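You operate a simulated robot arm through the tools that you are given. There is no shell and no other tool. Be economical: measure what you need, move in short steps, check, and stop when the job is done.

You are at the controls of a simulated two-armed robot. One attempt, no reset.

## Task
Put the steel bracket on the grey table top away on the shelf over the bins. Put the flange on the yellow square on the grey table away in the inside of the dirty parts tray. Put one of the small brown cartons from the middle shelf of the test table on the green filter plate. Any order will do. Set down upright: steel bracket.
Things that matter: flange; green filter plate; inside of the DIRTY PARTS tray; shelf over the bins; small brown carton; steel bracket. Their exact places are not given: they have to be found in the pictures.

The check looks at the end state, three seconds after you hand in, the way a careful person would. Anything else that was tipped, shoved, dropped, spilled or broken makes it a failure.

## Robot
Two 7-joint arms with fingered hands on one trunk, on a base that drives. Base frame: it is fixed to the floor where the robot stands at the start and does not move with it; the origin is under the middle of the robot, x ahead of it, y to its left, z up; the surface under the hand at the start is at about z = 78. Lengths are in cm, angles in degrees, forces in N, time in s.
The left shoulder is at the start at [2.7, 9.2, 126.8], the right one opposite. With the tool pointing down near the work surface each hand reaches from about 10 to 42 cm from the robot's upright axis, wherever it stands, measured 20 degrees to its own side. Places, roughly: green filter plate (9x9x1 cm) [50, -200, 40]; inside of the DIRTY PARTS tray (39x19 cm) [40, 320, 90]; shelf over the bins (78x25 cm) [-18, 362, 98]; small brown carton [50, -225, 50]. Payload 2.1 kg a hand.
Tool frame (each hand has its own): the origin (TCP) lies between the finger pads and is the grasp point; the fingertips stand 2 cm ahead of it; z points along the fingers, y is the line along which they close. The gripper opens to 6.8 cm. The gripper's body begins 2.3 cm behind the TCP. The gripper is a hand of 5 fingers: y runs from the thumb to the fingers, the wrist lies at [-1, -7.9, -13.1] in the tool frame, and closing takes about 1.5 s.
Orientation is that of the tool frame in the base frame, as a unit quaternion [w, x, y, z]. With the fingers straight down and the wrist toward the robot, the tool's x, y and z point along [0, 1, 0], [1, 0, 0] and [0, 0, -1] of the base frame.

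## Interface
- The arms move only by the tool arm_command. It takes "left_steps", "right_steps" or both (then of equal length, played together; a hand with none holds still); each is a list that holds one entry, the list of rows, each a list of 7 numbers: the turn, a rotation vector about the base's x, y, z in degrees, then the shift along the base's x, y, z in cm, then the gripper command, from -1 (shut) to 1 (fully open), values between in proportion. In form: [[[rx, ry, rz, tx, ty, tz, jaw], ...]]. A call has 1 to 20 rows; each row is the pose to reach, as a shift and turn from the pose commanded when the call began. Each row takes 0.2 s and may step no farther than 5 cm and 8.6 degrees from the row before; otherwise, or with a gripper value out of range, the whole call is refused. Where a pose cannot be reached the arm comes as near as it can. A force on the tool above 40 N (or 10 N above the force at the start of the call, whichever is more), or a blocked arm, ends the call early, and 0.2 s more pass. Each finger travels about 15.3 cm/s and halts on what it meets, pressing with about 23 N; the grip force reading is that of the motor and also rises with nothing between the fingers. The clock runs only during rows and for 0.2 s after the last one: add rows that repeat a pose to give the fingers time. The reply holds the time, the measured pose of the TCP, the force on the tool along the base axes, the opening and the grip force, in the units named above and with some noise, with the torque about the TCP (base axes, N m) and any sound that the robot's microphone picked up, and new pictures: "pictures" is both (left out), scene, wrist or none (wrist: the cameras of the hands that moved).
- Cameras (640 x 400 px; columns grow to the right, rows downward): "scene" is now at [8.94, -2.61, 139.65]; the picture's right is [-0.34, -0.94, -0.00], its down [-0.75, 0.27, -0.60] and it looks along [0.56, -0.21, -0.80] (base axes); focal length 273 px, centre (320, 200). "left" rides on the left gripper at [-5.5, -5.8, -7.2] in its tool frame; the picture's right is [-0.57, -0.39, 0.73], its down [0.73, -0.64, 0.23] and it looks along [0.38, 0.66, 0.65] (tool axes); focal length 226 px, centre (320, 200). "right" rides on the right gripper at [5.5, -5.8, -7.2] in its tool frame; the picture's right is [-0.57, 0.39, -0.73], its down [-0.73, -0.64, 0.23] and it looks along [-0.38, 0.66, 0.65] (tool axes); focal length 226 px, centre (320, 200).
- lift_body(by): slides the trunk up (or, below 0, down) by that many cm; the arms and the scene camera ride with it, the base frame stays. It gives what a move gives, with no picture.
- roll_base(legs): drives the robot by 1 to 6 legs, each [ahead, left, turn to the left] in cm, cm and degrees, along the robot's own axes; the way and the turn of a leg run together, so that a leg with both is an arc; at most 150 cm and 180 degrees a leg. The arms and the cameras ride along, it lands a little off, and it stops where it bumps. It gives what a move gives, and a new picture of the scene camera.
- preshape(shape, hand): the hand has 5 fingers and takes this shape, open, in about a second: jaw (thumb against the fingers, like two jaws); tri (thumb and two fingers); tip (a fingertip pinch); poke (one finger out to press); point (the index stretched); flat (the hand flat); cup (the hand cupped); fist (a fist). The gripper value then closes the fingers along that shape, each until it touches; the sizes above hold for jaw. It gives what a move gives, with no picture.
- turn_head(pan, tilt): turns the head with the scene camera to pan (to the left, within 86 degrees either way) and tilt (down, from -29 to 69), counted from straight ahead of the robot. It gives what a move gives, and a new picture of the scene camera.
- pixel_to_xyz(camera, pixels): there is no depth. For up to 12 entries [column, row, z] of the newest picture of that camera ("zoom" is the newest enlarged one), the place [x, y] in the base frame at which the ray of that pixel passes the height z, good to about 0.2 cm. No time passes.
- close_up(camera, box): a new picture of the part [left, top, right, bottom] of that camera's present view, enlarged. No time passes.
- job_done(): hands the job in; it is judged then, once.

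Keep the steps short. Do not move on a guess: measure, check each grasp and each placing, and mend mistakes. In all there are 110 turns and 260 pictures (those below and enlarged ones count). Leave the grippers open and the arms clear of the work at the hand-in unless told otherwise, and finish with a single line.

The tools are called after "Call:" by a JSON object that holds its "method" and its "body". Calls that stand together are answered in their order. arm_command: Moves the arms, as the interface text tells. Its arguments: {"type":"object","properties":{"left_steps":{"type":"array","items":{"type":"array","items":{"type":"array","items":{"type":"number"}}}},"right_steps":{"type":"array","items":{"type":"array","items":{"type":"array","items":{"type":"number"}}}},"pictures":{"type":"string","enum":["both","scene","wrist","none"]}},"required":[]} The other tools are called the same way: lift_body (by) slides the trunk up or down; preshape (shape, hand) gives the hand a shape; roll_base (legs) drives the base; turn_head (pan, tilt) turns the head that bears the scene camera; pixel_to_xyz (camera, pixels) gives the place at which the rays of pixels pass given heights; close_up (camera, box) takes an enlarged picture of a part of a camera's view; job_done () hands the job in.

At the start:

```text
time: 0.0
left_eef_pos: [26.08, 4.51, 107.31]
left_orientation: [-0.096, 0.685, 0.714, 0.108]
left_wrist_force: [0.1, -0.6, -0.6]
left_wrist_torque: [-0.02, -0.01, 0.0]
left_grip_width: 6.82
left_grasp_force: 0.0
left_shape: jaw
right_eef_pos: [27.09, -31.16, 108.45]
right_orientation: [0.001, 0.707, 0.707, 0.0]
right_wrist_force: [0.6, 0.4, -0.5]
right_wrist_torque: [-0.01, 0.02, 0.0]
right_grip_width: 6.78
right_grasp_force: 0.0
right_shape: jaw
trunk travel left (down, up): [-50.7, 39.7]
robot x, y, heading: [0.39, -0.07, -0.3]
head pan, tilt: [-20.1, 53.1]
```

scene: 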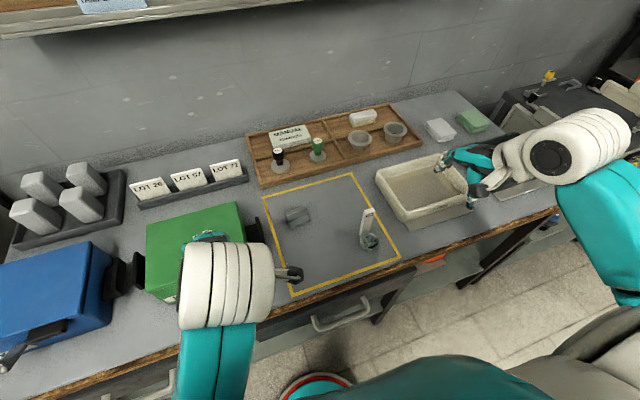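
right: 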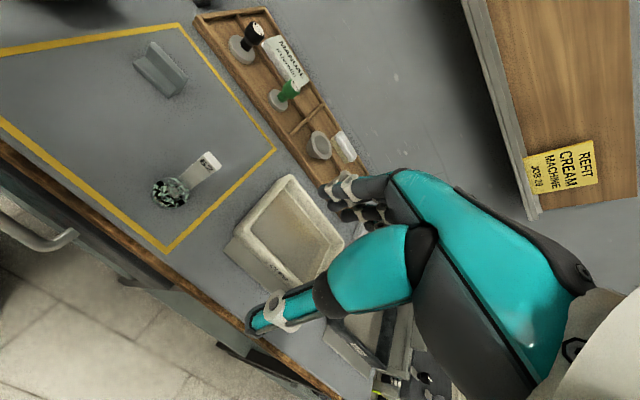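
left: 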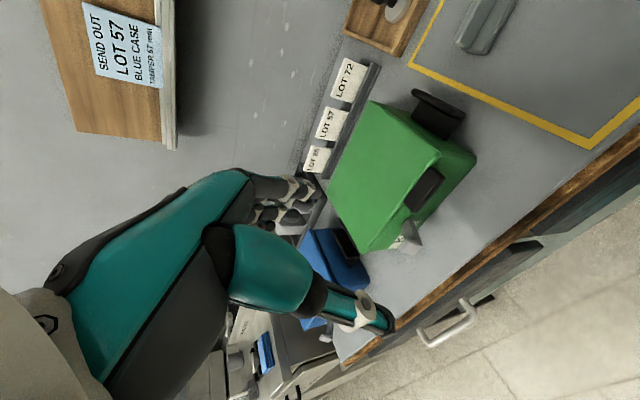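

I see a grey L-shaped piece at (297,215) and a round part with a tag at (370,235) in the yellow square. I'll enlarge both.

Call:
{"method": "close_up", "body": {"camera": "scene", "box": [250, 160, 410, 300]}}

Call:
{"method": "close_up", "body": {"camera": "right", "box": [100, 20, 300, 240]}}

```text
2.86 times, centred on (330, 230) of scene
```

zoom: 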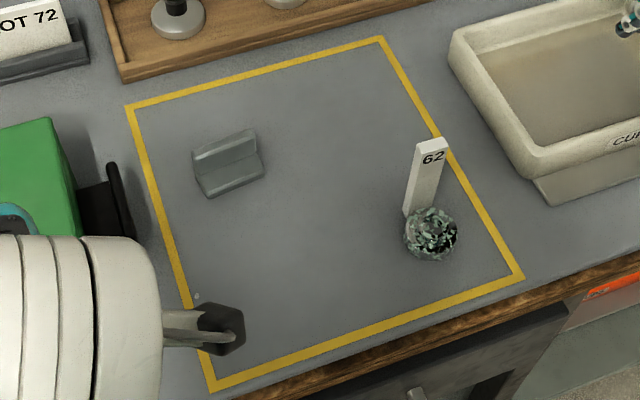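

```text
1.82 times, centred on (200, 130) of right
```

zoom: 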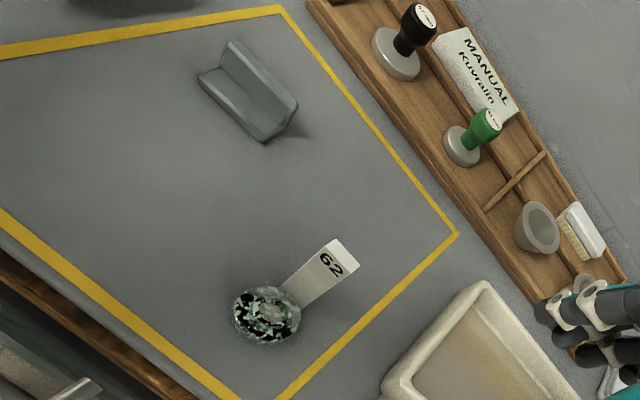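

The bracket is an L profile; the flange is round with a tag "62" near it. I'll measure both through the right camera's zoom, and the scene camera's pixels as a check.

Call:
{"method": "pixel_to_xyz", "body": {"camera": "zoom", "pixels": [[200, 82, 78], [265, 142, 78], [297, 108, 78], [297, 98, 82], [232, 42, 82], [265, 318, 80], [265, 318, 78], [235, 318, 79], [298, 318, 79], [290, 290, 78], [345, 250, 84], [265, 345, 78]]}}

Call:
{"method": "pixel_to_xyz", "body": {"camera": "scene", "pixels": [[287, 212, 78], [303, 229, 78], [316, 222, 78], [314, 205, 82], [371, 242, 78], [364, 240, 79], [378, 241, 79], [367, 211, 88], [367, 235, 78], [314, 218, 78], [299, 209, 82]]}}

Call:
{"method": "turn_head", "body": {"pan": 60, "tilt": 25}}

Call:
{"method": "turn_head", "body": {"pan": -70, "tilt": 25}}

```text
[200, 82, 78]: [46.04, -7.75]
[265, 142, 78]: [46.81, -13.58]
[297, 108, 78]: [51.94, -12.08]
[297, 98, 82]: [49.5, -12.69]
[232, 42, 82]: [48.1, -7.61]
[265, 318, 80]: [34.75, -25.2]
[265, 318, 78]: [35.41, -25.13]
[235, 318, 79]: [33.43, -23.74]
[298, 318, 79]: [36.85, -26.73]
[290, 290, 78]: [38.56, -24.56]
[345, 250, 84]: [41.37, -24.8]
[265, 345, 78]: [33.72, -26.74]
```

```text
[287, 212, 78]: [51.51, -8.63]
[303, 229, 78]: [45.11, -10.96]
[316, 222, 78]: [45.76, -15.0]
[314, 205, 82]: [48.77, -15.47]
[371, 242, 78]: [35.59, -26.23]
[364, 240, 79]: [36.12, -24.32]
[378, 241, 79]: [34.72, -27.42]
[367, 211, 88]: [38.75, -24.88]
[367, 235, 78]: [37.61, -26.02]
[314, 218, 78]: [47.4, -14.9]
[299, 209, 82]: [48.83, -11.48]
```

```text
time: 1.5
left_eef_pos: [26.18, 4.63, 107.27]
left_orientation: [-0.096, 0.684, 0.714, 0.112]
left_wrist_force: [0.6, 0.8, 0.4]
left_wrist_torque: [0.01, 0.01, 0.03]
left_grip_width: 6.82
left_grasp_force: 0.0
left_shape: jaw
right_eef_pos: [27.07, -31.05, 108.24]
right_orientation: [0.001, 0.707, 0.707, -0.001]
right_wrist_force: [0.3, -0.4, -0.3]
right_wrist_torque: [0.02, -0.01, -0.01]
right_grip_width: 6.74
right_grasp_force: 0.1
right_shape: jaw
trunk travel left (down, up): [-50.7, 39.7]
robot x, y, heading: [-0.18, -0.03, 0.1]
head pan, tilt: [60.0, 25.0]
```

scene: 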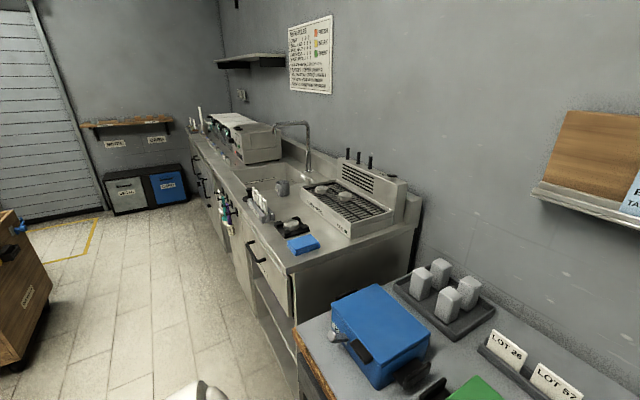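

```text
time: 3.6
left_eef_pos: [26.27, 4.69, 107.27]
left_orientation: [-0.096, 0.684, 0.715, 0.112]
left_wrist_force: [0.6, 0.1, -0.2]
left_wrist_torque: [0.04, 0.01, 0.02]
left_grip_width: 6.76
left_grasp_force: 0.1
left_shape: jaw
right_eef_pos: [27.14, -31.07, 108.45]
right_orientation: [0.001, 0.707, 0.707, 0.0]
right_wrist_force: [0.0, -0.1, -0.7]
right_wrist_torque: [0.02, -0.01, 0.01]
right_grip_width: 6.77
right_grasp_force: 0.0
right_shape: jaw
trunk travel left (down, up): [-50.7, 39.7]
robot x, y, heading: [-0.25, -0.25, -0.1]
head pan, tilt: [-70.0, 25.0]
```

scene: 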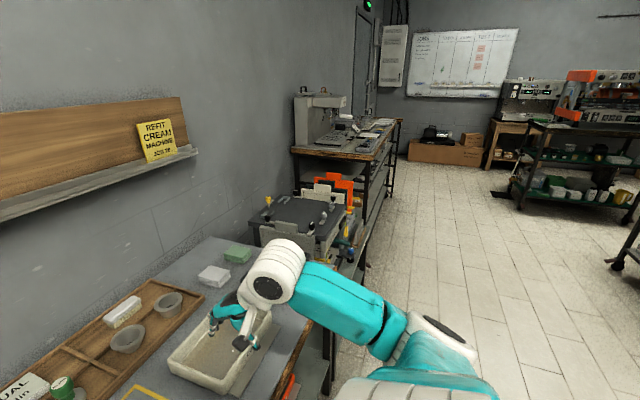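

I know the room layout now. I'll look steeply at the pieces with the head for a clean measurement.

Call:
{"method": "turn_head", "body": {"pan": -20, "tilt": 45}}

Call:
{"method": "close_up", "body": {"camera": "scene", "box": [270, 200, 340, 260]}}

Call:
{"method": "close_up", "body": {"camera": "scene", "box": [340, 210, 430, 290]}}

Call:
{"method": "close_up", "body": {"camera": "right", "box": [130, 120, 250, 230]}}

Call:
{"method": "close_up", "body": {"camera": "right", "box": [120, 30, 210, 110]}}

```text
time: 4.8
left_eef_pos: [26.23, 4.71, 107.27]
left_orientation: [-0.098, 0.683, 0.715, 0.111]
left_wrist_force: [0.3, 0.1, -0.7]
left_wrist_torque: [0.03, 0.01, 0.0]
left_grip_width: 6.77
left_grasp_force: 0.1
left_shape: jaw
right_eef_pos: [27.18, -31.07, 108.46]
right_orientation: [0.001, 0.707, 0.707, -0.001]
right_wrist_force: [-0.1, -0.6, -0.1]
right_wrist_torque: [0.01, 0.01, 0.01]
right_grip_width: 6.75
right_grasp_force: 0.0
right_shape: jaw
trunk travel left (down, up): [-50.7, 39.7]
robot x, y, heading: [-0.19, 0.13, 0.1]
head pan, tilt: [-20.0, 45.0]
```

scene: 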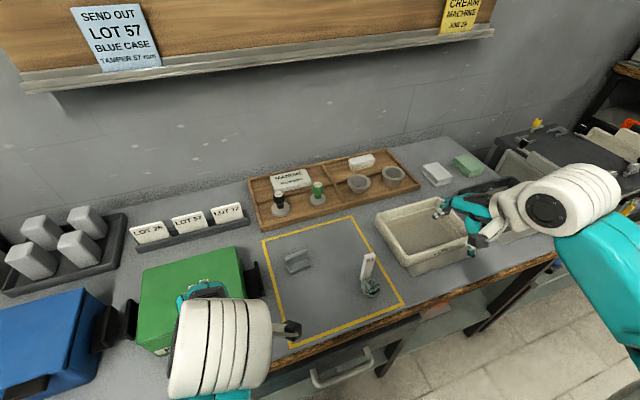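

```text
6.67 times, centred on (305, 230) of scene
```

zoom: 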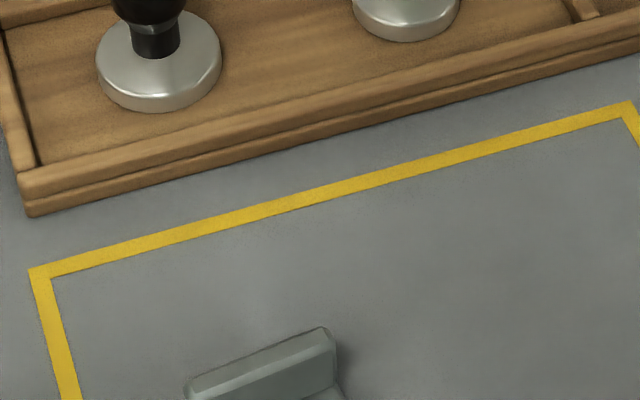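

```text
5.00 times, centred on (385, 250) of scene
```

zoom: 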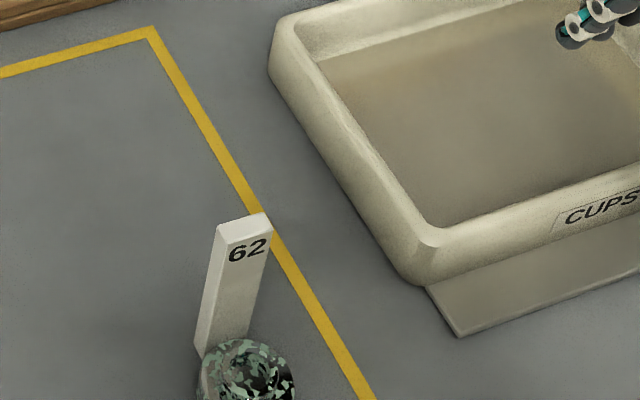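

```text
3.64 times, centred on (190, 175) of right
```

zoom: 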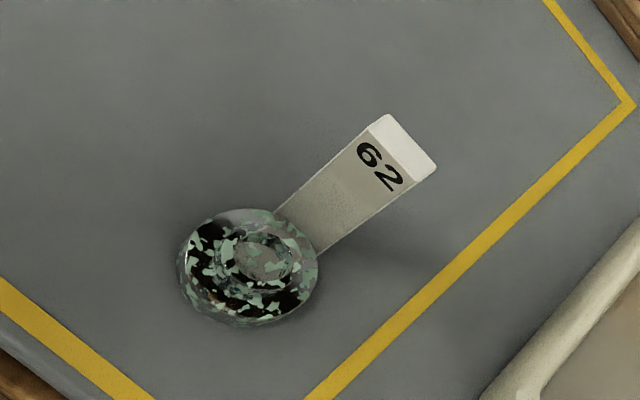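

```text
5.00 times, centred on (165, 70) of right
```

zoom: 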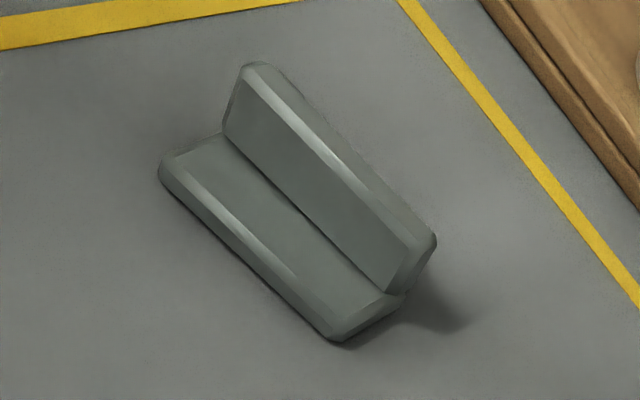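

I'll take two better-framed enlargements of the scene view.

Call:
{"method": "close_up", "body": {"camera": "scene", "box": [345, 245, 405, 305]}}

Call:
{"method": "pixel_to_xyz", "body": {"camera": "zoom", "pixels": [[320, 200, 78]]}}

Call:
{"method": "close_up", "body": {"camera": "scene", "box": [270, 235, 330, 285]}}

Call:
{"method": "pixel_to_xyz", "body": {"camera": "right", "pixels": [[133.5, 66, 78], [133.5, 66, 79], [167, 98, 78], [182, 89, 78], [184, 88, 79], [186, 77, 83], [150, 43, 83], [169.9, 193.7, 78], [174.1, 190.9, 81], [150.7, 193.7, 79], [189.5, 193.7, 79], [222, 165, 78]]}}

```text
6.67 times, centred on (375, 275) of scene
```

zoom: 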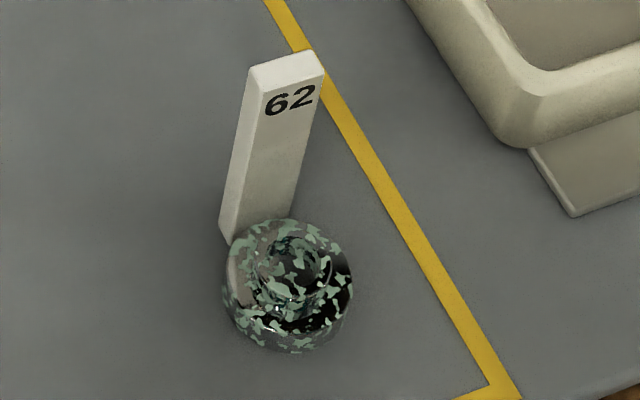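

```text
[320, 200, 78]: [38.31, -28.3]
```

```text
8.00 times, centred on (300, 260) of scene
```

zoom: 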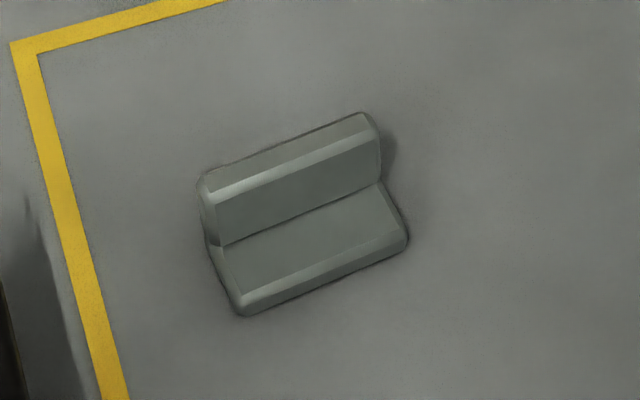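

```text
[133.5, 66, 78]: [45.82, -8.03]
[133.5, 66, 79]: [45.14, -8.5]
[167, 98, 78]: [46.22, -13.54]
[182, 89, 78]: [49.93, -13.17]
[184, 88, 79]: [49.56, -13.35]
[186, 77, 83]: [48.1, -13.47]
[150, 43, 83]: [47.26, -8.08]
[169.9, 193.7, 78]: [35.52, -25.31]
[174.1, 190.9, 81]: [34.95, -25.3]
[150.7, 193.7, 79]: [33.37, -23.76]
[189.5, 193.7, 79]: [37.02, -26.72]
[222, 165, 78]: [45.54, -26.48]
```

Triangulating the bracket top, flange and tag from both views at several heights.

Call:
{"method": "pixel_to_xyz", "body": {"camera": "scene", "pixels": [[290.4, 274.75, 78], [311, 265.9, 78], [286.9, 256, 82], [286.9, 256, 84], [305.6, 249, 82], [305.6, 249, 84], [370.5, 285.5, 80], [370.5, 285.5, 82], [360.3, 281, 78], [365.5, 254, 86], [375.5, 253, 86], [370, 298, 78]]}}

Call:
{"method": "pixel_to_xyz", "body": {"camera": "right", "pixels": [[153.4, 43, 82], [153.4, 43, 84], [188, 78, 82], [188, 78, 84], [174.1, 190.9, 80], [174.1, 190.9, 82], [208.4, 151.4, 84], [208.4, 151.4, 86], [222, 165.4, 84], [222, 165.4, 86], [208.4, 151.4, 88], [222, 165.4, 88]]}}

```text
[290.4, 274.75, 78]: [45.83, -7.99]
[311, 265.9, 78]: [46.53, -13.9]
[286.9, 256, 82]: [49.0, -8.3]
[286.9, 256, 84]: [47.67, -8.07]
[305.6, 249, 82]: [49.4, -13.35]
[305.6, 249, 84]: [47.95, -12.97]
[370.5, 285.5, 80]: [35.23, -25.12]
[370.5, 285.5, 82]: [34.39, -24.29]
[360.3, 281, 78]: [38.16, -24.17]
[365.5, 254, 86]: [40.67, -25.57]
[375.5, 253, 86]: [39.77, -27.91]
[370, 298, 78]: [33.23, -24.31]
```

```text
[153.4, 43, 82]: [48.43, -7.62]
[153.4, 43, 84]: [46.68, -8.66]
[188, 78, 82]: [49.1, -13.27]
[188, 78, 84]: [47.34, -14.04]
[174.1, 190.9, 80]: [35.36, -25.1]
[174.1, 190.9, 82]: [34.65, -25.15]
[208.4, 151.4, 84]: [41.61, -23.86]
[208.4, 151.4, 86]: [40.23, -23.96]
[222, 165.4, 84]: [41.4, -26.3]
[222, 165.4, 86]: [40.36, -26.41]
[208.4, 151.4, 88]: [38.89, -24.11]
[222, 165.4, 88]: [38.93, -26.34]
```

I'd like to see how wide the hand's fingers really are before going next to the tag.

Call:
{"method": "close_up", "body": {"camera": "right", "box": [230, 150, 430, 350]}}

Call:
{"method": "close_up", "body": {"camera": "scene", "box": [420, 150, 560, 250]}}

```text
2.00 times, centred on (330, 250) of right
```

zoom: 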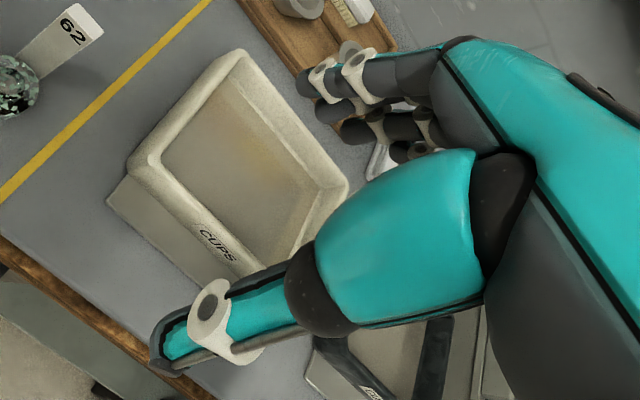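

```text
4.00 times, centred on (490, 200) of scene
```

zoom: 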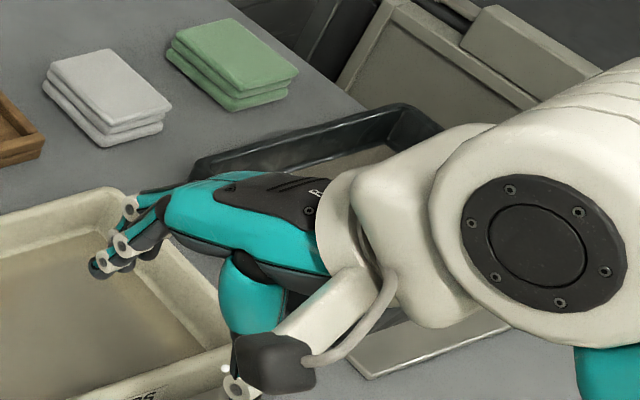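

The hand has four fingers in a row, so for the flange by the tag I'll use the three-finger shape. I'll also shift the base 20 cm right and 10 cm ahead so both pieces come into reach.

Call:
{"method": "preshape", "body": {"shape": "tri", "hand": "right"}}

Call:
{"method": "roll_base", "body": {"legs": [[0, -20, 0], [10, 0, 0]]}}

Call:
{"method": "close_up", "body": {"camera": "right", "box": [230, 150, 430, 350]}}

```text
time: 5.7
left_eef_pos: [26.24, 4.68, 107.29]
left_orientation: [-0.097, 0.684, 0.715, 0.11]
left_wrist_force: [0.8, 0.6, -0.9]
left_wrist_torque: [-0.03, 0.0, 0.01]
left_grip_width: 6.77
left_grasp_force: 0.1
left_shape: jaw
right_eef_pos: [27.11, -31.1, 108.37]
right_orientation: [0.0, 0.707, 0.707, -0.001]
right_wrist_force: [0.5, -0.3, 0.6]
right_wrist_torque: [-0.01, 0.02, 0.0]
right_grip_width: 6.76
right_grasp_force: 0.1
right_shape: tri
trunk travel left (down, up): [-50.7, 39.7]
robot x, y, heading: [0.09, -0.19, -0.2]
head pan, tilt: [-20.0, 45.0]
```

```text
time: 8.1
left_eef_pos: [36.26, -15.32, 107.29]
left_orientation: [-0.097, 0.684, 0.714, 0.112]
left_wrist_force: [0.3, 0.8, 0.3]
left_wrist_torque: [0.0, -0.01, 0.03]
left_grip_width: 6.77
left_grasp_force: 0.1
left_shape: jaw
right_eef_pos: [37.07, -51.28, 108.47]
right_orientation: [0.0, 0.708, 0.707, -0.001]
right_wrist_force: [-0.8, 0.1, 0.9]
right_wrist_torque: [0.0, -0.01, 0.03]
right_grip_width: 6.78
right_grasp_force: 0.0
right_shape: tri
trunk travel left (down, up): [-50.7, 39.7]
robot x, y, heading: [10.09, -19.95, 0.2]
head pan, tilt: [-20.0, 45.0]
```

scene: 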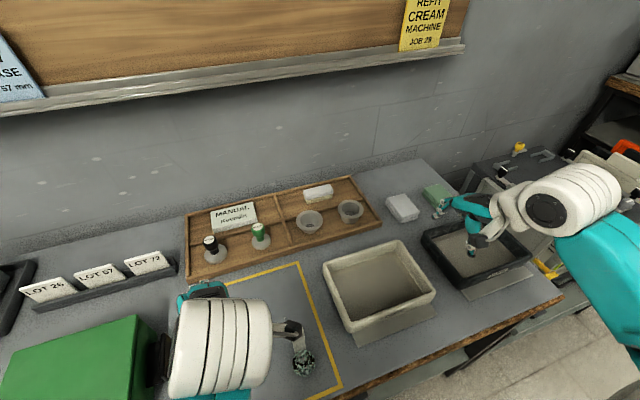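

```text
2.00 times, centred on (330, 250) of right
```

zoom: 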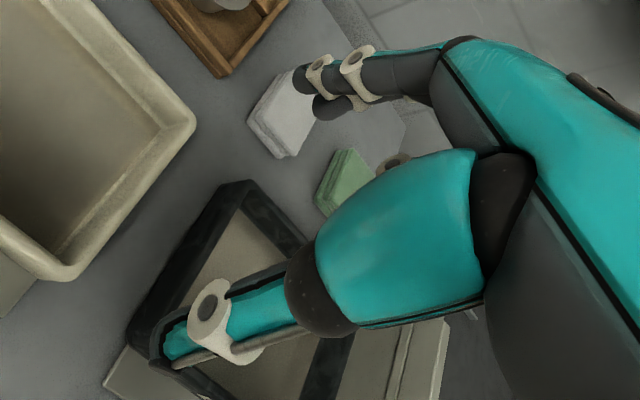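

Two fingers plus thumb on the right now. Base arrived. Left hand first: straighten it and move above the bracket wall at about (48.8, -10.7), z 90.

Call:
{"method": "arm_command", "body": {"left_steps": [[[-4, 0, 1, 2.5, 1, 0, 1], [-8, 0, 2, 5, 2, -1, 1], [-12, 0, 3, 8, 3, -3, 1], [-17, 0, 3.5, 11, 4, -6, 1], [-17, 0, 3.5, 12.5, 4.6, -10, 1], [-17, 0, 3.5, 12.5, 4.6, -14, 1], [-17, 0, 3.5, 12.5, 4.6, -17, 1], [-17, 0, 3.5, 12.5, 4.6, -17, 1]]]}}

```text
time: 9.9
left_eef_pos: [48.71, -10.8, 90.25]
left_orientation: [0.003, 0.668, 0.744, 0.001]
left_wrist_force: [-0.1, -0.6, 0.7]
left_wrist_torque: [-0.03, 0.0, -0.01]
left_grip_width: 6.79
left_grasp_force: 0.0
left_shape: jaw
right_eef_pos: [37.11, -51.2, 108.39]
right_orientation: [0.001, 0.708, 0.707, -0.001]
right_wrist_force: [0.5, -1.0, 0.0]
right_wrist_torque: [0.0, -0.01, -0.01]
right_grip_width: 6.77
right_grasp_force: 0.1
right_shape: tri
trunk travel left (down, up): [-50.7, 39.7]
robot x, y, heading: [10.55, -20.01, 0.2]
head pan, tilt: [-20.0, 45.0]
```

scene: 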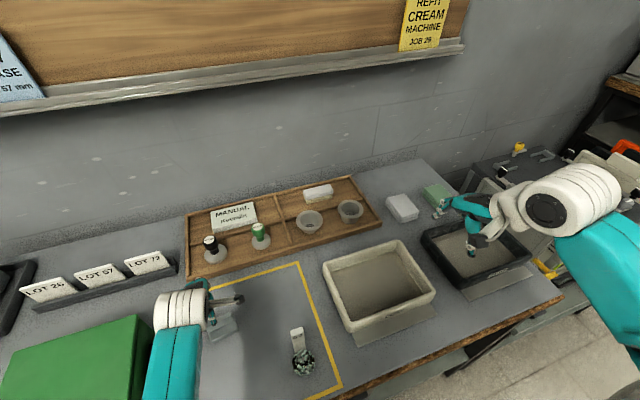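
left: 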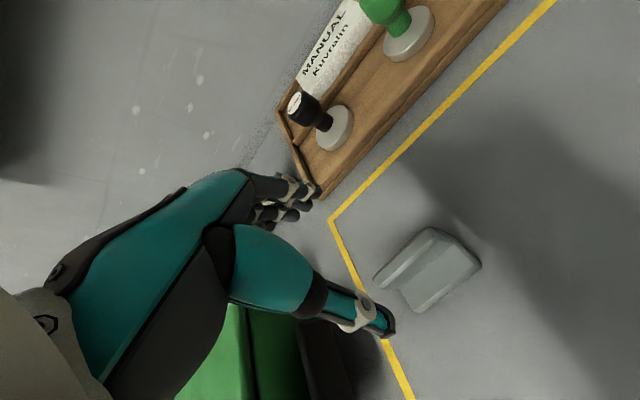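

Yaw is right. I'll cross-check the wall location with the left wrist camera.

Call:
{"method": "close_up", "body": {"camera": "left", "box": [350, 205, 510, 335]}}

```text
3.08 times, centred on (430, 270) of left
```

zoom: 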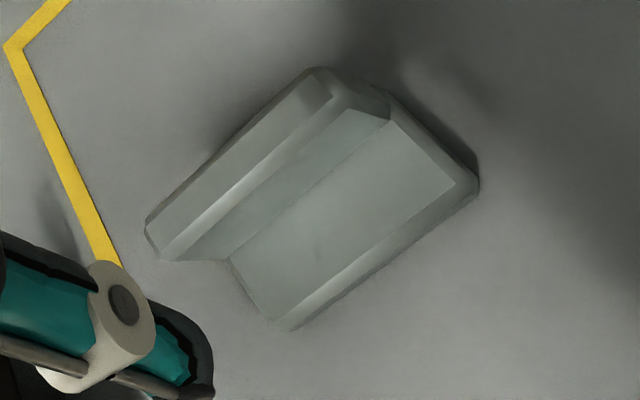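

Call:
{"method": "pixel_to_xyz", "body": {"camera": "zoom", "pixels": [[147, 222, 82], [165, 260, 81.5], [315, 70, 82], [345, 95, 82], [145, 222, 83], [315, 70, 83], [280, 330, 78], [478, 190, 78], [228, 260, 79.3], [388, 120, 79.3], [205, 222, 82]]}}

```text
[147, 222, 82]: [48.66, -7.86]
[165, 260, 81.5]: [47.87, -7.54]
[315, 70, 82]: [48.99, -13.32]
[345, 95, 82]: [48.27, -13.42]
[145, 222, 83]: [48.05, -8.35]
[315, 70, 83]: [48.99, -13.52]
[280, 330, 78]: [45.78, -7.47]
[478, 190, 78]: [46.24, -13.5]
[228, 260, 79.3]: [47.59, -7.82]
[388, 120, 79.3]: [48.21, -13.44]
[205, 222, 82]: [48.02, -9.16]
```

Wall centre is about (48.5, -10.6), top z 82. Descending 8.4 cm and closing.

Call:
{"method": "arm_command", "body": {"left_steps": [[[0, 0, 0, -0.1, 0.2, -3, 1], [0, 0, 0, -0.1, 0.2, -6, 1], [0, 0, 0, -0.1, 0.2, -8.4, 1], [0, 0, 0, -0.1, 0.2, -8.4, 1]]], "pictures": "wrist"}}

```text
time: 10.9
left_eef_pos: [48.26, -10.61, 82.06]
left_orientation: [0.002, 0.669, 0.743, 0.001]
left_wrist_force: [1.0, -0.2, 0.0]
left_wrist_torque: [0.01, 0.0, -0.05]
left_grip_width: 6.8
left_grasp_force: 0.1
left_shape: jaw
left hand out of reach, approached as far as the arm can: row 3, 4
right_eef_pos: [37.01, -51.16, 108.5]
right_orientation: [0.001, 0.708, 0.706, -0.001]
right_wrist_force: [0.9, 0.0, 0.5]
right_wrist_torque: [0.01, 0.0, 0.0]
right_grip_width: 6.78
right_grasp_force: 0.1
right_shape: tri
trunk travel left (down, up): [-50.7, 39.7]
robot x, y, heading: [10.14, -19.79, 0.0]
head pan, tilt: [-20.0, 45.0]
```

left: 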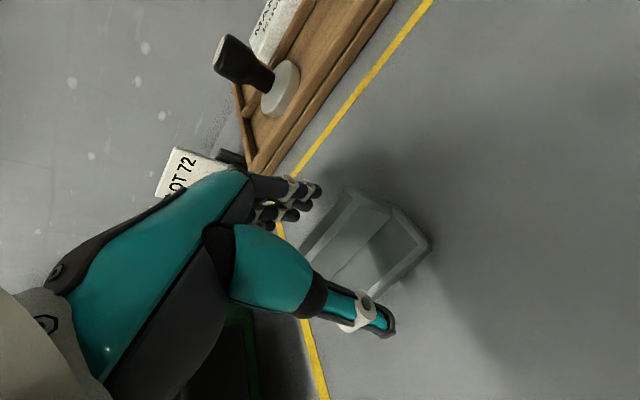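

Hand straddles the wall. Tips at about z 80. Closing.

Call:
{"method": "arm_command", "body": {"left_steps": [[[0, 0, 0, 0, 0, 0, 0.3], [0, 0, 0, 0, 0, 0, -0.4], [0, 0, 0, 0, 0, 0, -1], [0, 0, 0, 0, 0, 0, -1], [0, 0, 0, 0, 0, 0, -1], [0, 0, 0, 0, 0, 0, -1], [0, 0, 0, 0, 0, 0, -1], [0, 0, 0, 0, 0, 0, -1]]], "pictures": "wrist"}}

```text
time: 12.7
left_eef_pos: [48.15, -10.59, 82.11]
left_orientation: [0.003, 0.669, 0.744, 0.001]
left_wrist_force: [-0.8, -0.2, 0.1]
left_wrist_torque: [-0.02, 0.0, 0.01]
left_grip_width: 0.52
left_grasp_force: 23.5
left_shape: jaw
right_eef_pos: [37.15, -51.2, 108.53]
right_orientation: [0.001, 0.708, 0.706, -0.001]
right_wrist_force: [0.0, 0.5, -0.3]
right_wrist_torque: [0.0, 0.0, 0.0]
right_grip_width: 6.79
right_grasp_force: 0.0
right_shape: tri
trunk travel left (down, up): [-50.7, 39.7]
robot x, y, heading: [10.18, -20.02, 0.1]
head pan, tilt: [-20.0, 45.0]
```

left: 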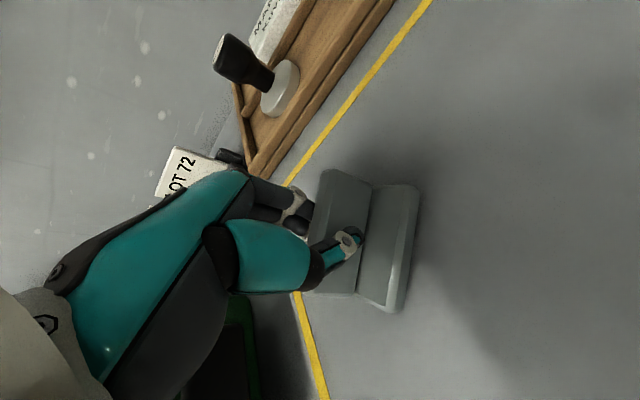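

The bracket has turned in the grip and the opening reads only 0.52. I'll look closely.

Call:
{"method": "close_up", "body": {"camera": "left", "box": [270, 150, 430, 330]}}

Call:
{"method": "close_up", "body": {"camera": "scene", "box": [170, 270, 290, 370]}}

```text
2.22 times, centred on (350, 240) of left
```

zoom: 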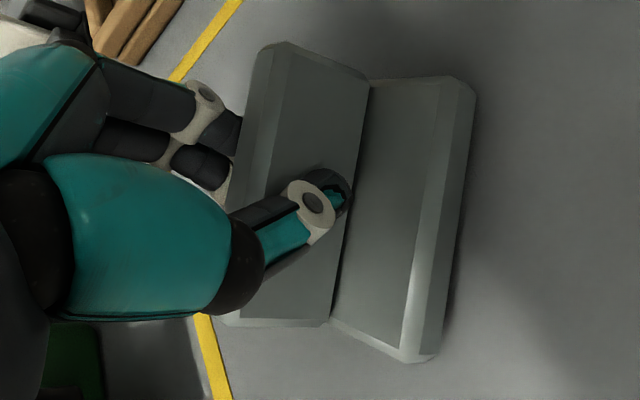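

```text
4.00 times, centred on (230, 320) of scene
```

zoom: 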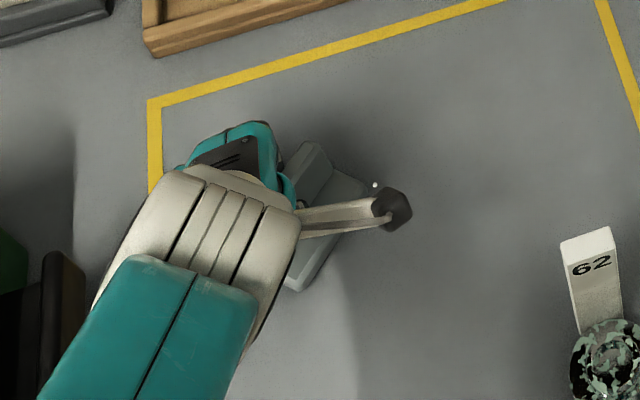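

It turned about the vertical but stays upright, thumb on the wall's front and fingers behind it. Lifting a little to test the hold.

Call:
{"method": "arm_command", "body": {"left_steps": [[[0, 0, 0, -0.3, 0, 1, -1], [0, 0, 0, -0.5, 0, 3, -1], [0, 0, 0, -1, 0, 5, -1], [0, 0, 0, -1, 0, 5, -1]]]}}

Call:
{"method": "close_up", "body": {"camera": "left", "box": [270, 150, 430, 330]}}

```text
time: 13.7
left_eef_pos: [47.35, -10.3, 86.96]
left_orientation: [0.002, 0.669, 0.743, 0.001]
left_wrist_force: [0.1, 0.4, -0.9]
left_wrist_torque: [0.03, -0.01, 0.0]
left_grip_width: 0.53
left_grasp_force: 23.1
left_shape: jaw
left hand out of reach, approached as far as the arm can: row 1
right_eef_pos: [37.13, -51.12, 108.43]
right_orientation: [0.001, 0.708, 0.706, -0.001]
right_wrist_force: [0.6, -0.1, 0.2]
right_wrist_torque: [0.01, 0.0, 0.02]
right_grip_width: 6.8
right_grasp_force: 0.0
right_shape: tri
trunk travel left (down, up): [-50.7, 39.7]
robot x, y, heading: [10.21, -20.17, -0.1]
head pan, tilt: [-20.0, 45.0]
```

scene: 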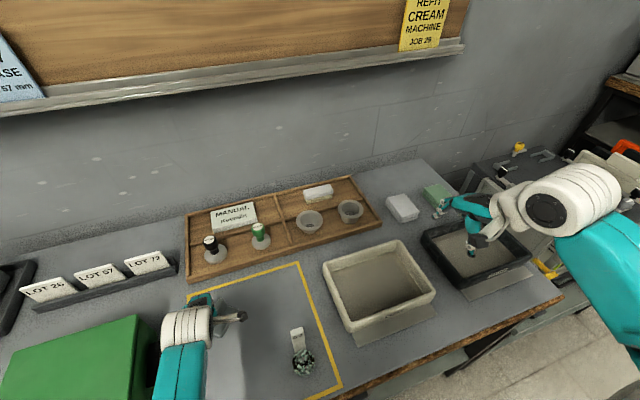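
left: 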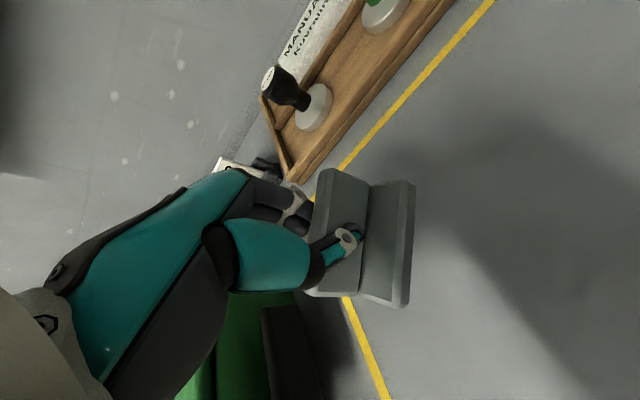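

```text
2.22 times, centred on (350, 240) of left
```

zoom: 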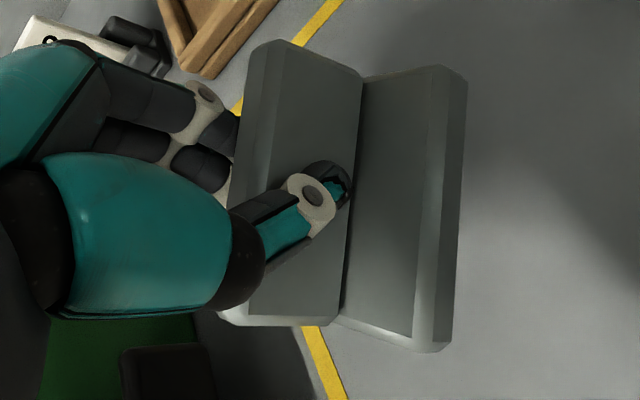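

The bracket lifts firmly. Now raise and move the left hand away to the left, while the right hand yaws +85° (thumb right, fingers left) and moves above the flange.

Call:
{"method": "arm_command", "body": {"left_steps": [[[0, 0, 0, 0, 0, 3, -1], [0, 0, 0, 0, 0, 6, -1], [0, 0, 0, -1, 1, 9, -1], [0, 0, 0, -2, 3, 12, -1], [0, 0, 0, -3, 5, 15, -1], [0, 0, 0, -4, 7, 18, -1], [0, 0, 0, -6, 9, 20, -1], [0, 0, 0, -8, 11, 20, -1], [0, 0, 0, -10, 13, 20, -1], [0, 0, 0, -10, 15, 20, -1]]], "right_steps": [[[0, 0, 8.5, 0, 0, 0, 1], [0, 0, 17, 0, 2, 0, 1], [0, 0, 25.5, 0, 5, 0, 1], [0, 0, 34, 0, 8, 0, 1], [0, 0, 42.5, 0, 11, 0, 1], [0, 0, 51, 0, 14, 0, 1], [0, 0, 59.5, 0, 17, 0, 1], [0, 0, 68, -1, 20, 0, 1], [0, 0, 76.5, -2, 23, -2, 1], [0, 0, 85, -3, 25, -4, 1]]]}}

```text
time: 15.9
left_eef_pos: [37.26, 4.61, 107.12]
left_orientation: [0.002, 0.669, 0.743, 0.002]
left_wrist_force: [-0.6, 0.0, -1.4]
left_wrist_torque: [-0.02, -0.01, 0.03]
left_grip_width: 0.44
left_grasp_force: 23.0
left_shape: jaw
right_eef_pos: [33.92, -26.15, 104.58]
right_orientation: [0.001, 0.043, 0.999, -0.001]
right_wrist_force: [0.0, 0.7, -0.3]
right_wrist_torque: [-0.01, 0.02, 0.02]
right_grip_width: 6.78
right_grasp_force: 0.1
right_shape: tri
trunk travel left (down, up): [-50.7, 39.7]
robot x, y, heading: [10.16, -20.16, 0.2]
head pan, tilt: [-20.0, 45.0]
```

scene: 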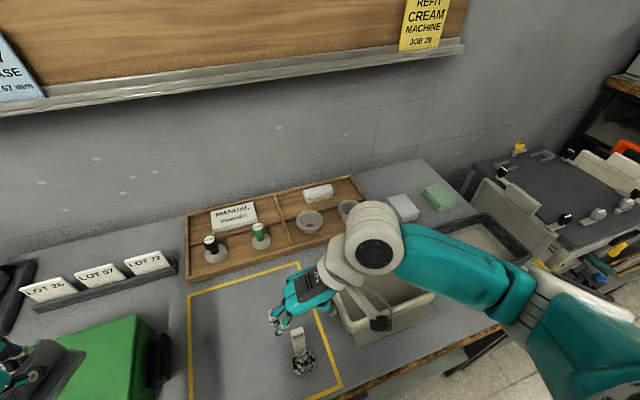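
right: 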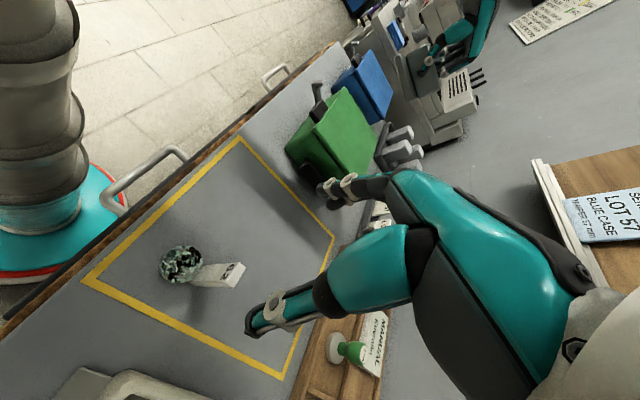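
left: 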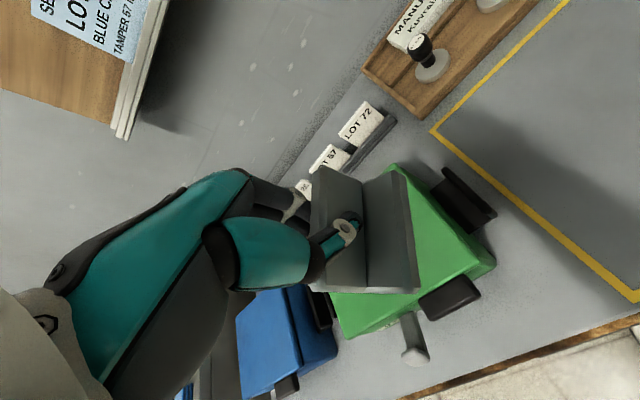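

Both arms are fine. I'll measure the flange and tag again through the right camera.

Call:
{"method": "close_up", "body": {"camera": "right", "box": [140, 220, 270, 310]}}

```text
4.44 times, centred on (205, 265) of right
```

zoom: 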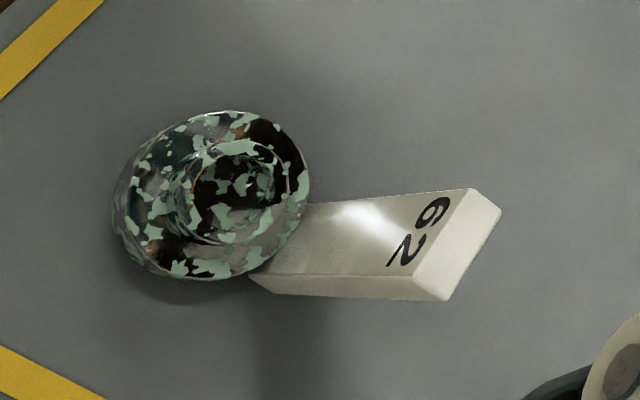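

Call:
{"method": "pixel_to_xyz", "body": {"camera": "zoom", "pixels": [[115, 215, 78], [310, 180, 79.5], [210, 197, 79], [215, 110, 79.5], [190, 278, 78], [232, 190, 80], [232, 190, 81], [252, 278, 78], [450, 300, 87], [500, 208, 87], [416, 290, 87], [470, 190, 87]]}}

```text
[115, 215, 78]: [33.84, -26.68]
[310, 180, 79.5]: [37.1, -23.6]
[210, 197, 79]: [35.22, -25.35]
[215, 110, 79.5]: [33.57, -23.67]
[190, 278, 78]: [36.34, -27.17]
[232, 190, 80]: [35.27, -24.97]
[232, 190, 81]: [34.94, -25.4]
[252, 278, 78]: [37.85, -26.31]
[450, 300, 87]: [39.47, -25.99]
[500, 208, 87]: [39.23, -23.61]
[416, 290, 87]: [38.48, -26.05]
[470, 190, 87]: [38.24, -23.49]
```

Flange centre (35.25, -25.25); tag spans x 38–39.5. I'll tilt the hand 25° so that it leans away from the tag, and descend to a point short of the flange.

Call:
{"method": "arm_command", "body": {"right_steps": [[[0, -8, 0, -1, 0.9, -4, 1], [0, -16, 0, -2, 0.9, -8, 1], [0, -25, 0, -2.5, 0.9, -12, 1], [0, -25, 0, -2.5, 0.9, -15, 1], [0, -25, 0, -2.2, 0.9, -18, 1], [0, -25, 0, -2.2, 0.9, -18, 1]]]}}

Call:
{"method": "close_up", "body": {"camera": "scene", "box": [240, 280, 380, 400]}}

```text
refused: row 3 steps farther than a row can; nothing moved
```

```text
3.33 times, centred on (310, 340) of scene
```

zoom: 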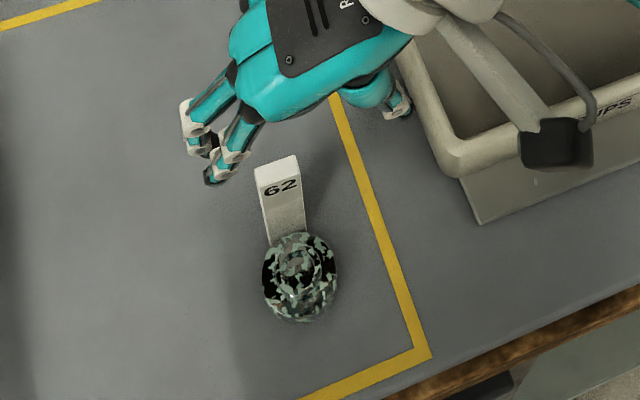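

A row stepped 9°, over the limit; repeating with smaller turns.

Call:
{"method": "arm_command", "body": {"right_steps": [[[0, -8, 0, -1, 0.9, -4, 1], [0, -16, 0, -2, 0.9, -8, 1], [0, -24, 0, -2.5, 0.9, -12, 1], [0, -25, 0, -2.5, 0.9, -15, 1], [0, -25, 0, -2.2, 0.9, -18, 1], [0, -25, 0, -2.2, 0.9, -18, 1]]]}}

Call:
{"method": "close_up", "body": {"camera": "scene", "box": [240, 280, 380, 400]}}

```text
time: 17.3
left_eef_pos: [37.21, 4.66, 107.16]
left_orientation: [0.002, 0.668, 0.744, 0.002]
left_wrist_force: [0.4, -0.1, -1.2]
left_wrist_torque: [0.04, -0.01, -0.02]
left_grip_width: 0.42
left_grasp_force: 22.7
left_shape: jaw
right_eef_pos: [31.7, -24.99, 86.27]
right_orientation: [0.217, 0.043, 0.975, 0.009]
right_wrist_force: [0.9, -0.3, 0.1]
right_wrist_torque: [0.03, 0.03, -0.04]
right_grip_width: 6.75
right_grasp_force: 0.1
right_shape: tri
trunk travel left (down, up): [-50.7, 39.7]
robot x, y, heading: [10.08, -19.64, -0.2]
head pan, tilt: [-20.0, 45.0]
```

scene: 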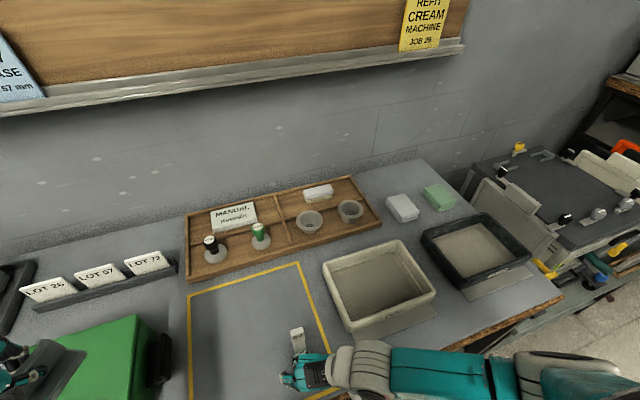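
right: 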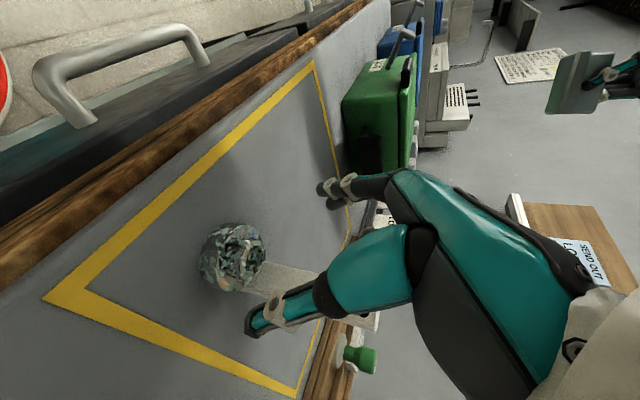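

```text
3.33 times, centred on (310, 340) of scene
```

zoom: 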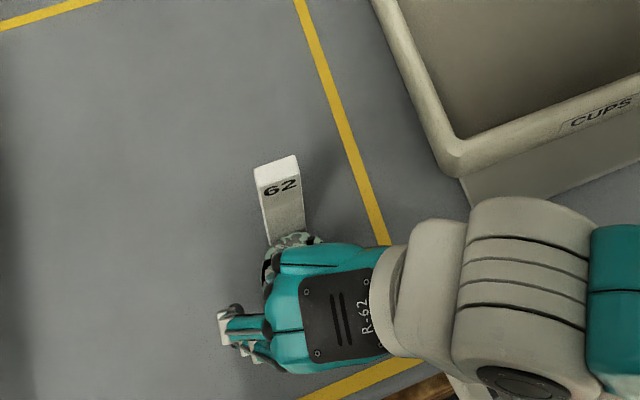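

The hand straddles clear of the tag. Going the last 6 cm along the finger direction to the flange.

Call:
{"method": "arm_command", "body": {"right_steps": [[[0, 0, 0, 0.8, -0.2, -2, 1], [0, 0, 0, 1.8, -0.2, -4, 1], [0, 0, 0, 2.9, -0.2, -5.4, 1], [0, 0, 0, 2.9, -0.2, -5.4, 1]]]}}

Call:
{"method": "close_up", "body": {"camera": "scene", "box": [240, 280, 380, 400]}}

Call:
{"method": "close_up", "body": {"camera": "right", "box": [180, 150, 380, 350]}}

```text
time: 18.3
left_eef_pos: [37.38, 4.65, 107.13]
left_orientation: [0.001, 0.669, 0.744, 0.002]
left_wrist_force: [0.4, -0.6, -1.3]
left_wrist_torque: [0.0, -0.01, 0.01]
left_grip_width: 0.46
left_grasp_force: 23.4
left_shape: jaw
right_eef_pos: [34.77, -25.43, 81.16]
right_orientation: [0.217, 0.043, 0.975, 0.009]
right_wrist_force: [0.1, 0.1, -0.7]
right_wrist_torque: [-0.03, -0.02, -0.02]
right_grip_width: 6.77
right_grasp_force: 0.2
right_shape: tri
trunk travel left (down, up): [-50.7, 39.7]
robot x, y, heading: [10.13, -20.23, -0.1]
head pan, tilt: [-20.0, 45.0]
```

scene: 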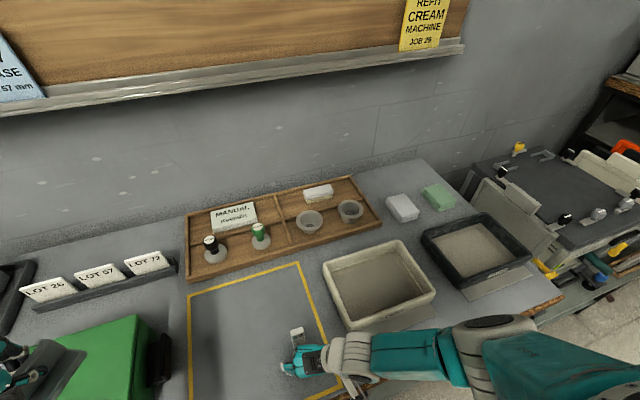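
right: 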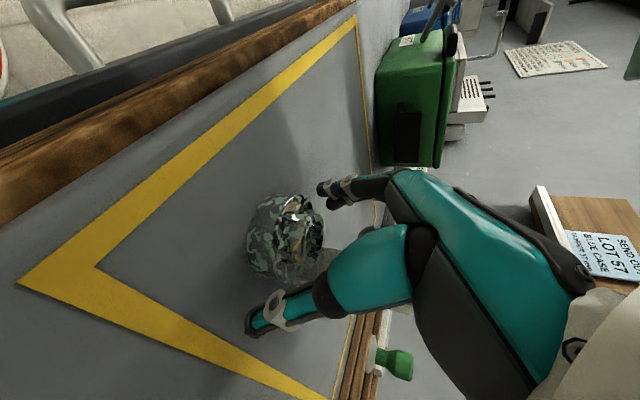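

```text
3.33 times, centred on (310, 340) of scene
```

zoom: 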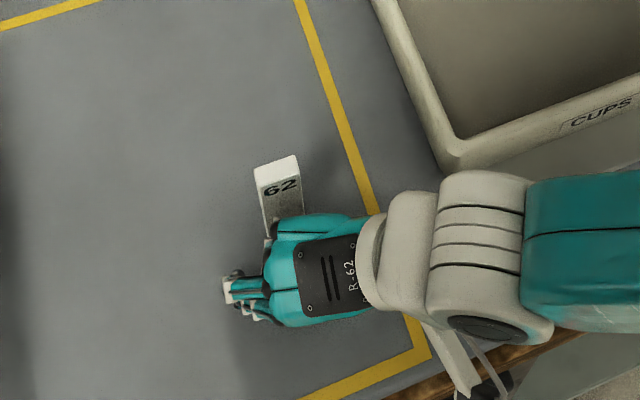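

```text
2.00 times, centred on (280, 250) of right
```

zoom: 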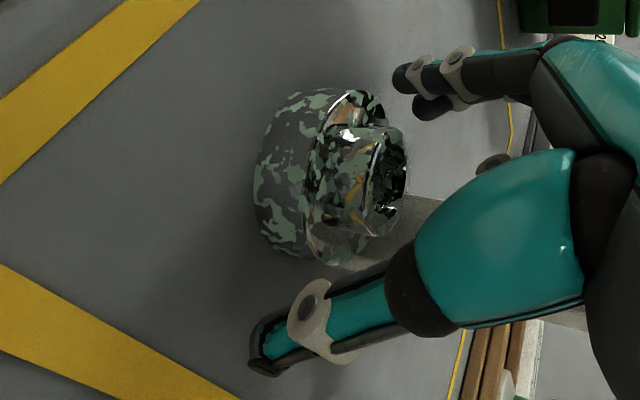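

Flange (disc with hub) sits between thumb and two fingers, tag untouched. Closing.

Call:
{"method": "arm_command", "body": {"right_steps": [[[0, 0, 0, 0, 0, -0.2, 0.6], [0, 0, 0, 0, 0, -0.2, 0.2], [0, 0, 0, 0, 0, -0.2, -0.3], [0, 0, 0, 0, 0, -0.2, -0.7], [0, 0, 0, 0, 0, -0.2, -1], [0, 0, 0, 0, 0, -0.2, -1], [0, 0, 0, 0, 0, -0.2, -1], [0, 0, 0, 0, 0, -0.2, -1]]]}}

Call:
{"method": "close_up", "body": {"camera": "right", "box": [180, 150, 380, 350]}}

```text
time: 20.1
left_eef_pos: [37.31, 4.66, 107.12]
left_orientation: [0.002, 0.668, 0.744, 0.002]
left_wrist_force: [0.0, -0.5, -0.3]
left_wrist_torque: [0.02, 0.01, 0.0]
left_grip_width: 0.44
left_grasp_force: 23.3
left_shape: jaw
right_eef_pos: [34.8, -25.42, 80.88]
right_orientation: [0.216, 0.043, 0.975, 0.009]
right_wrist_force: [0.6, 3.0, 4.9]
right_wrist_torque: [0.07, -0.06, 0.04]
right_grip_width: 2.89
right_grasp_force: 23.4
right_shape: tri
trunk travel left (down, up): [-50.7, 39.7]
robot x, y, heading: [9.93, -19.9, 0.1]
head pan, tilt: [-20.0, 45.0]
```

scene: 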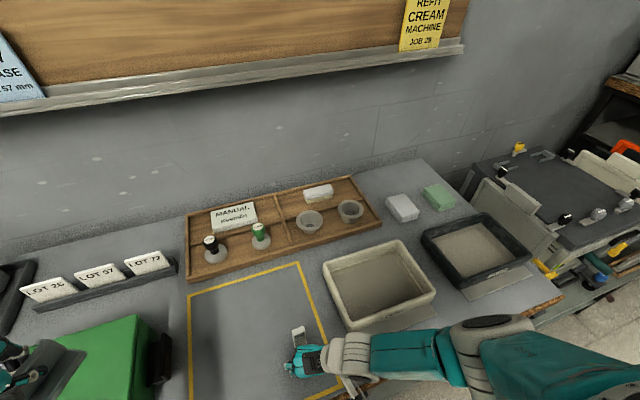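
right: 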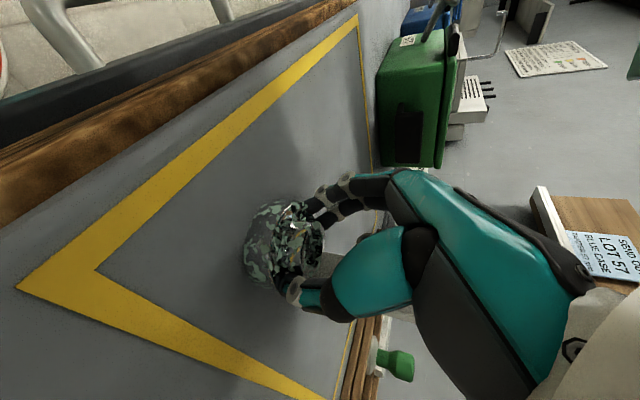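

```text
2.00 times, centred on (280, 250) of right
```

zoom: 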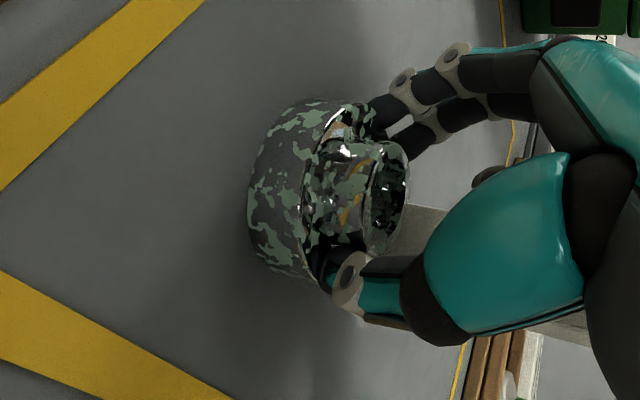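

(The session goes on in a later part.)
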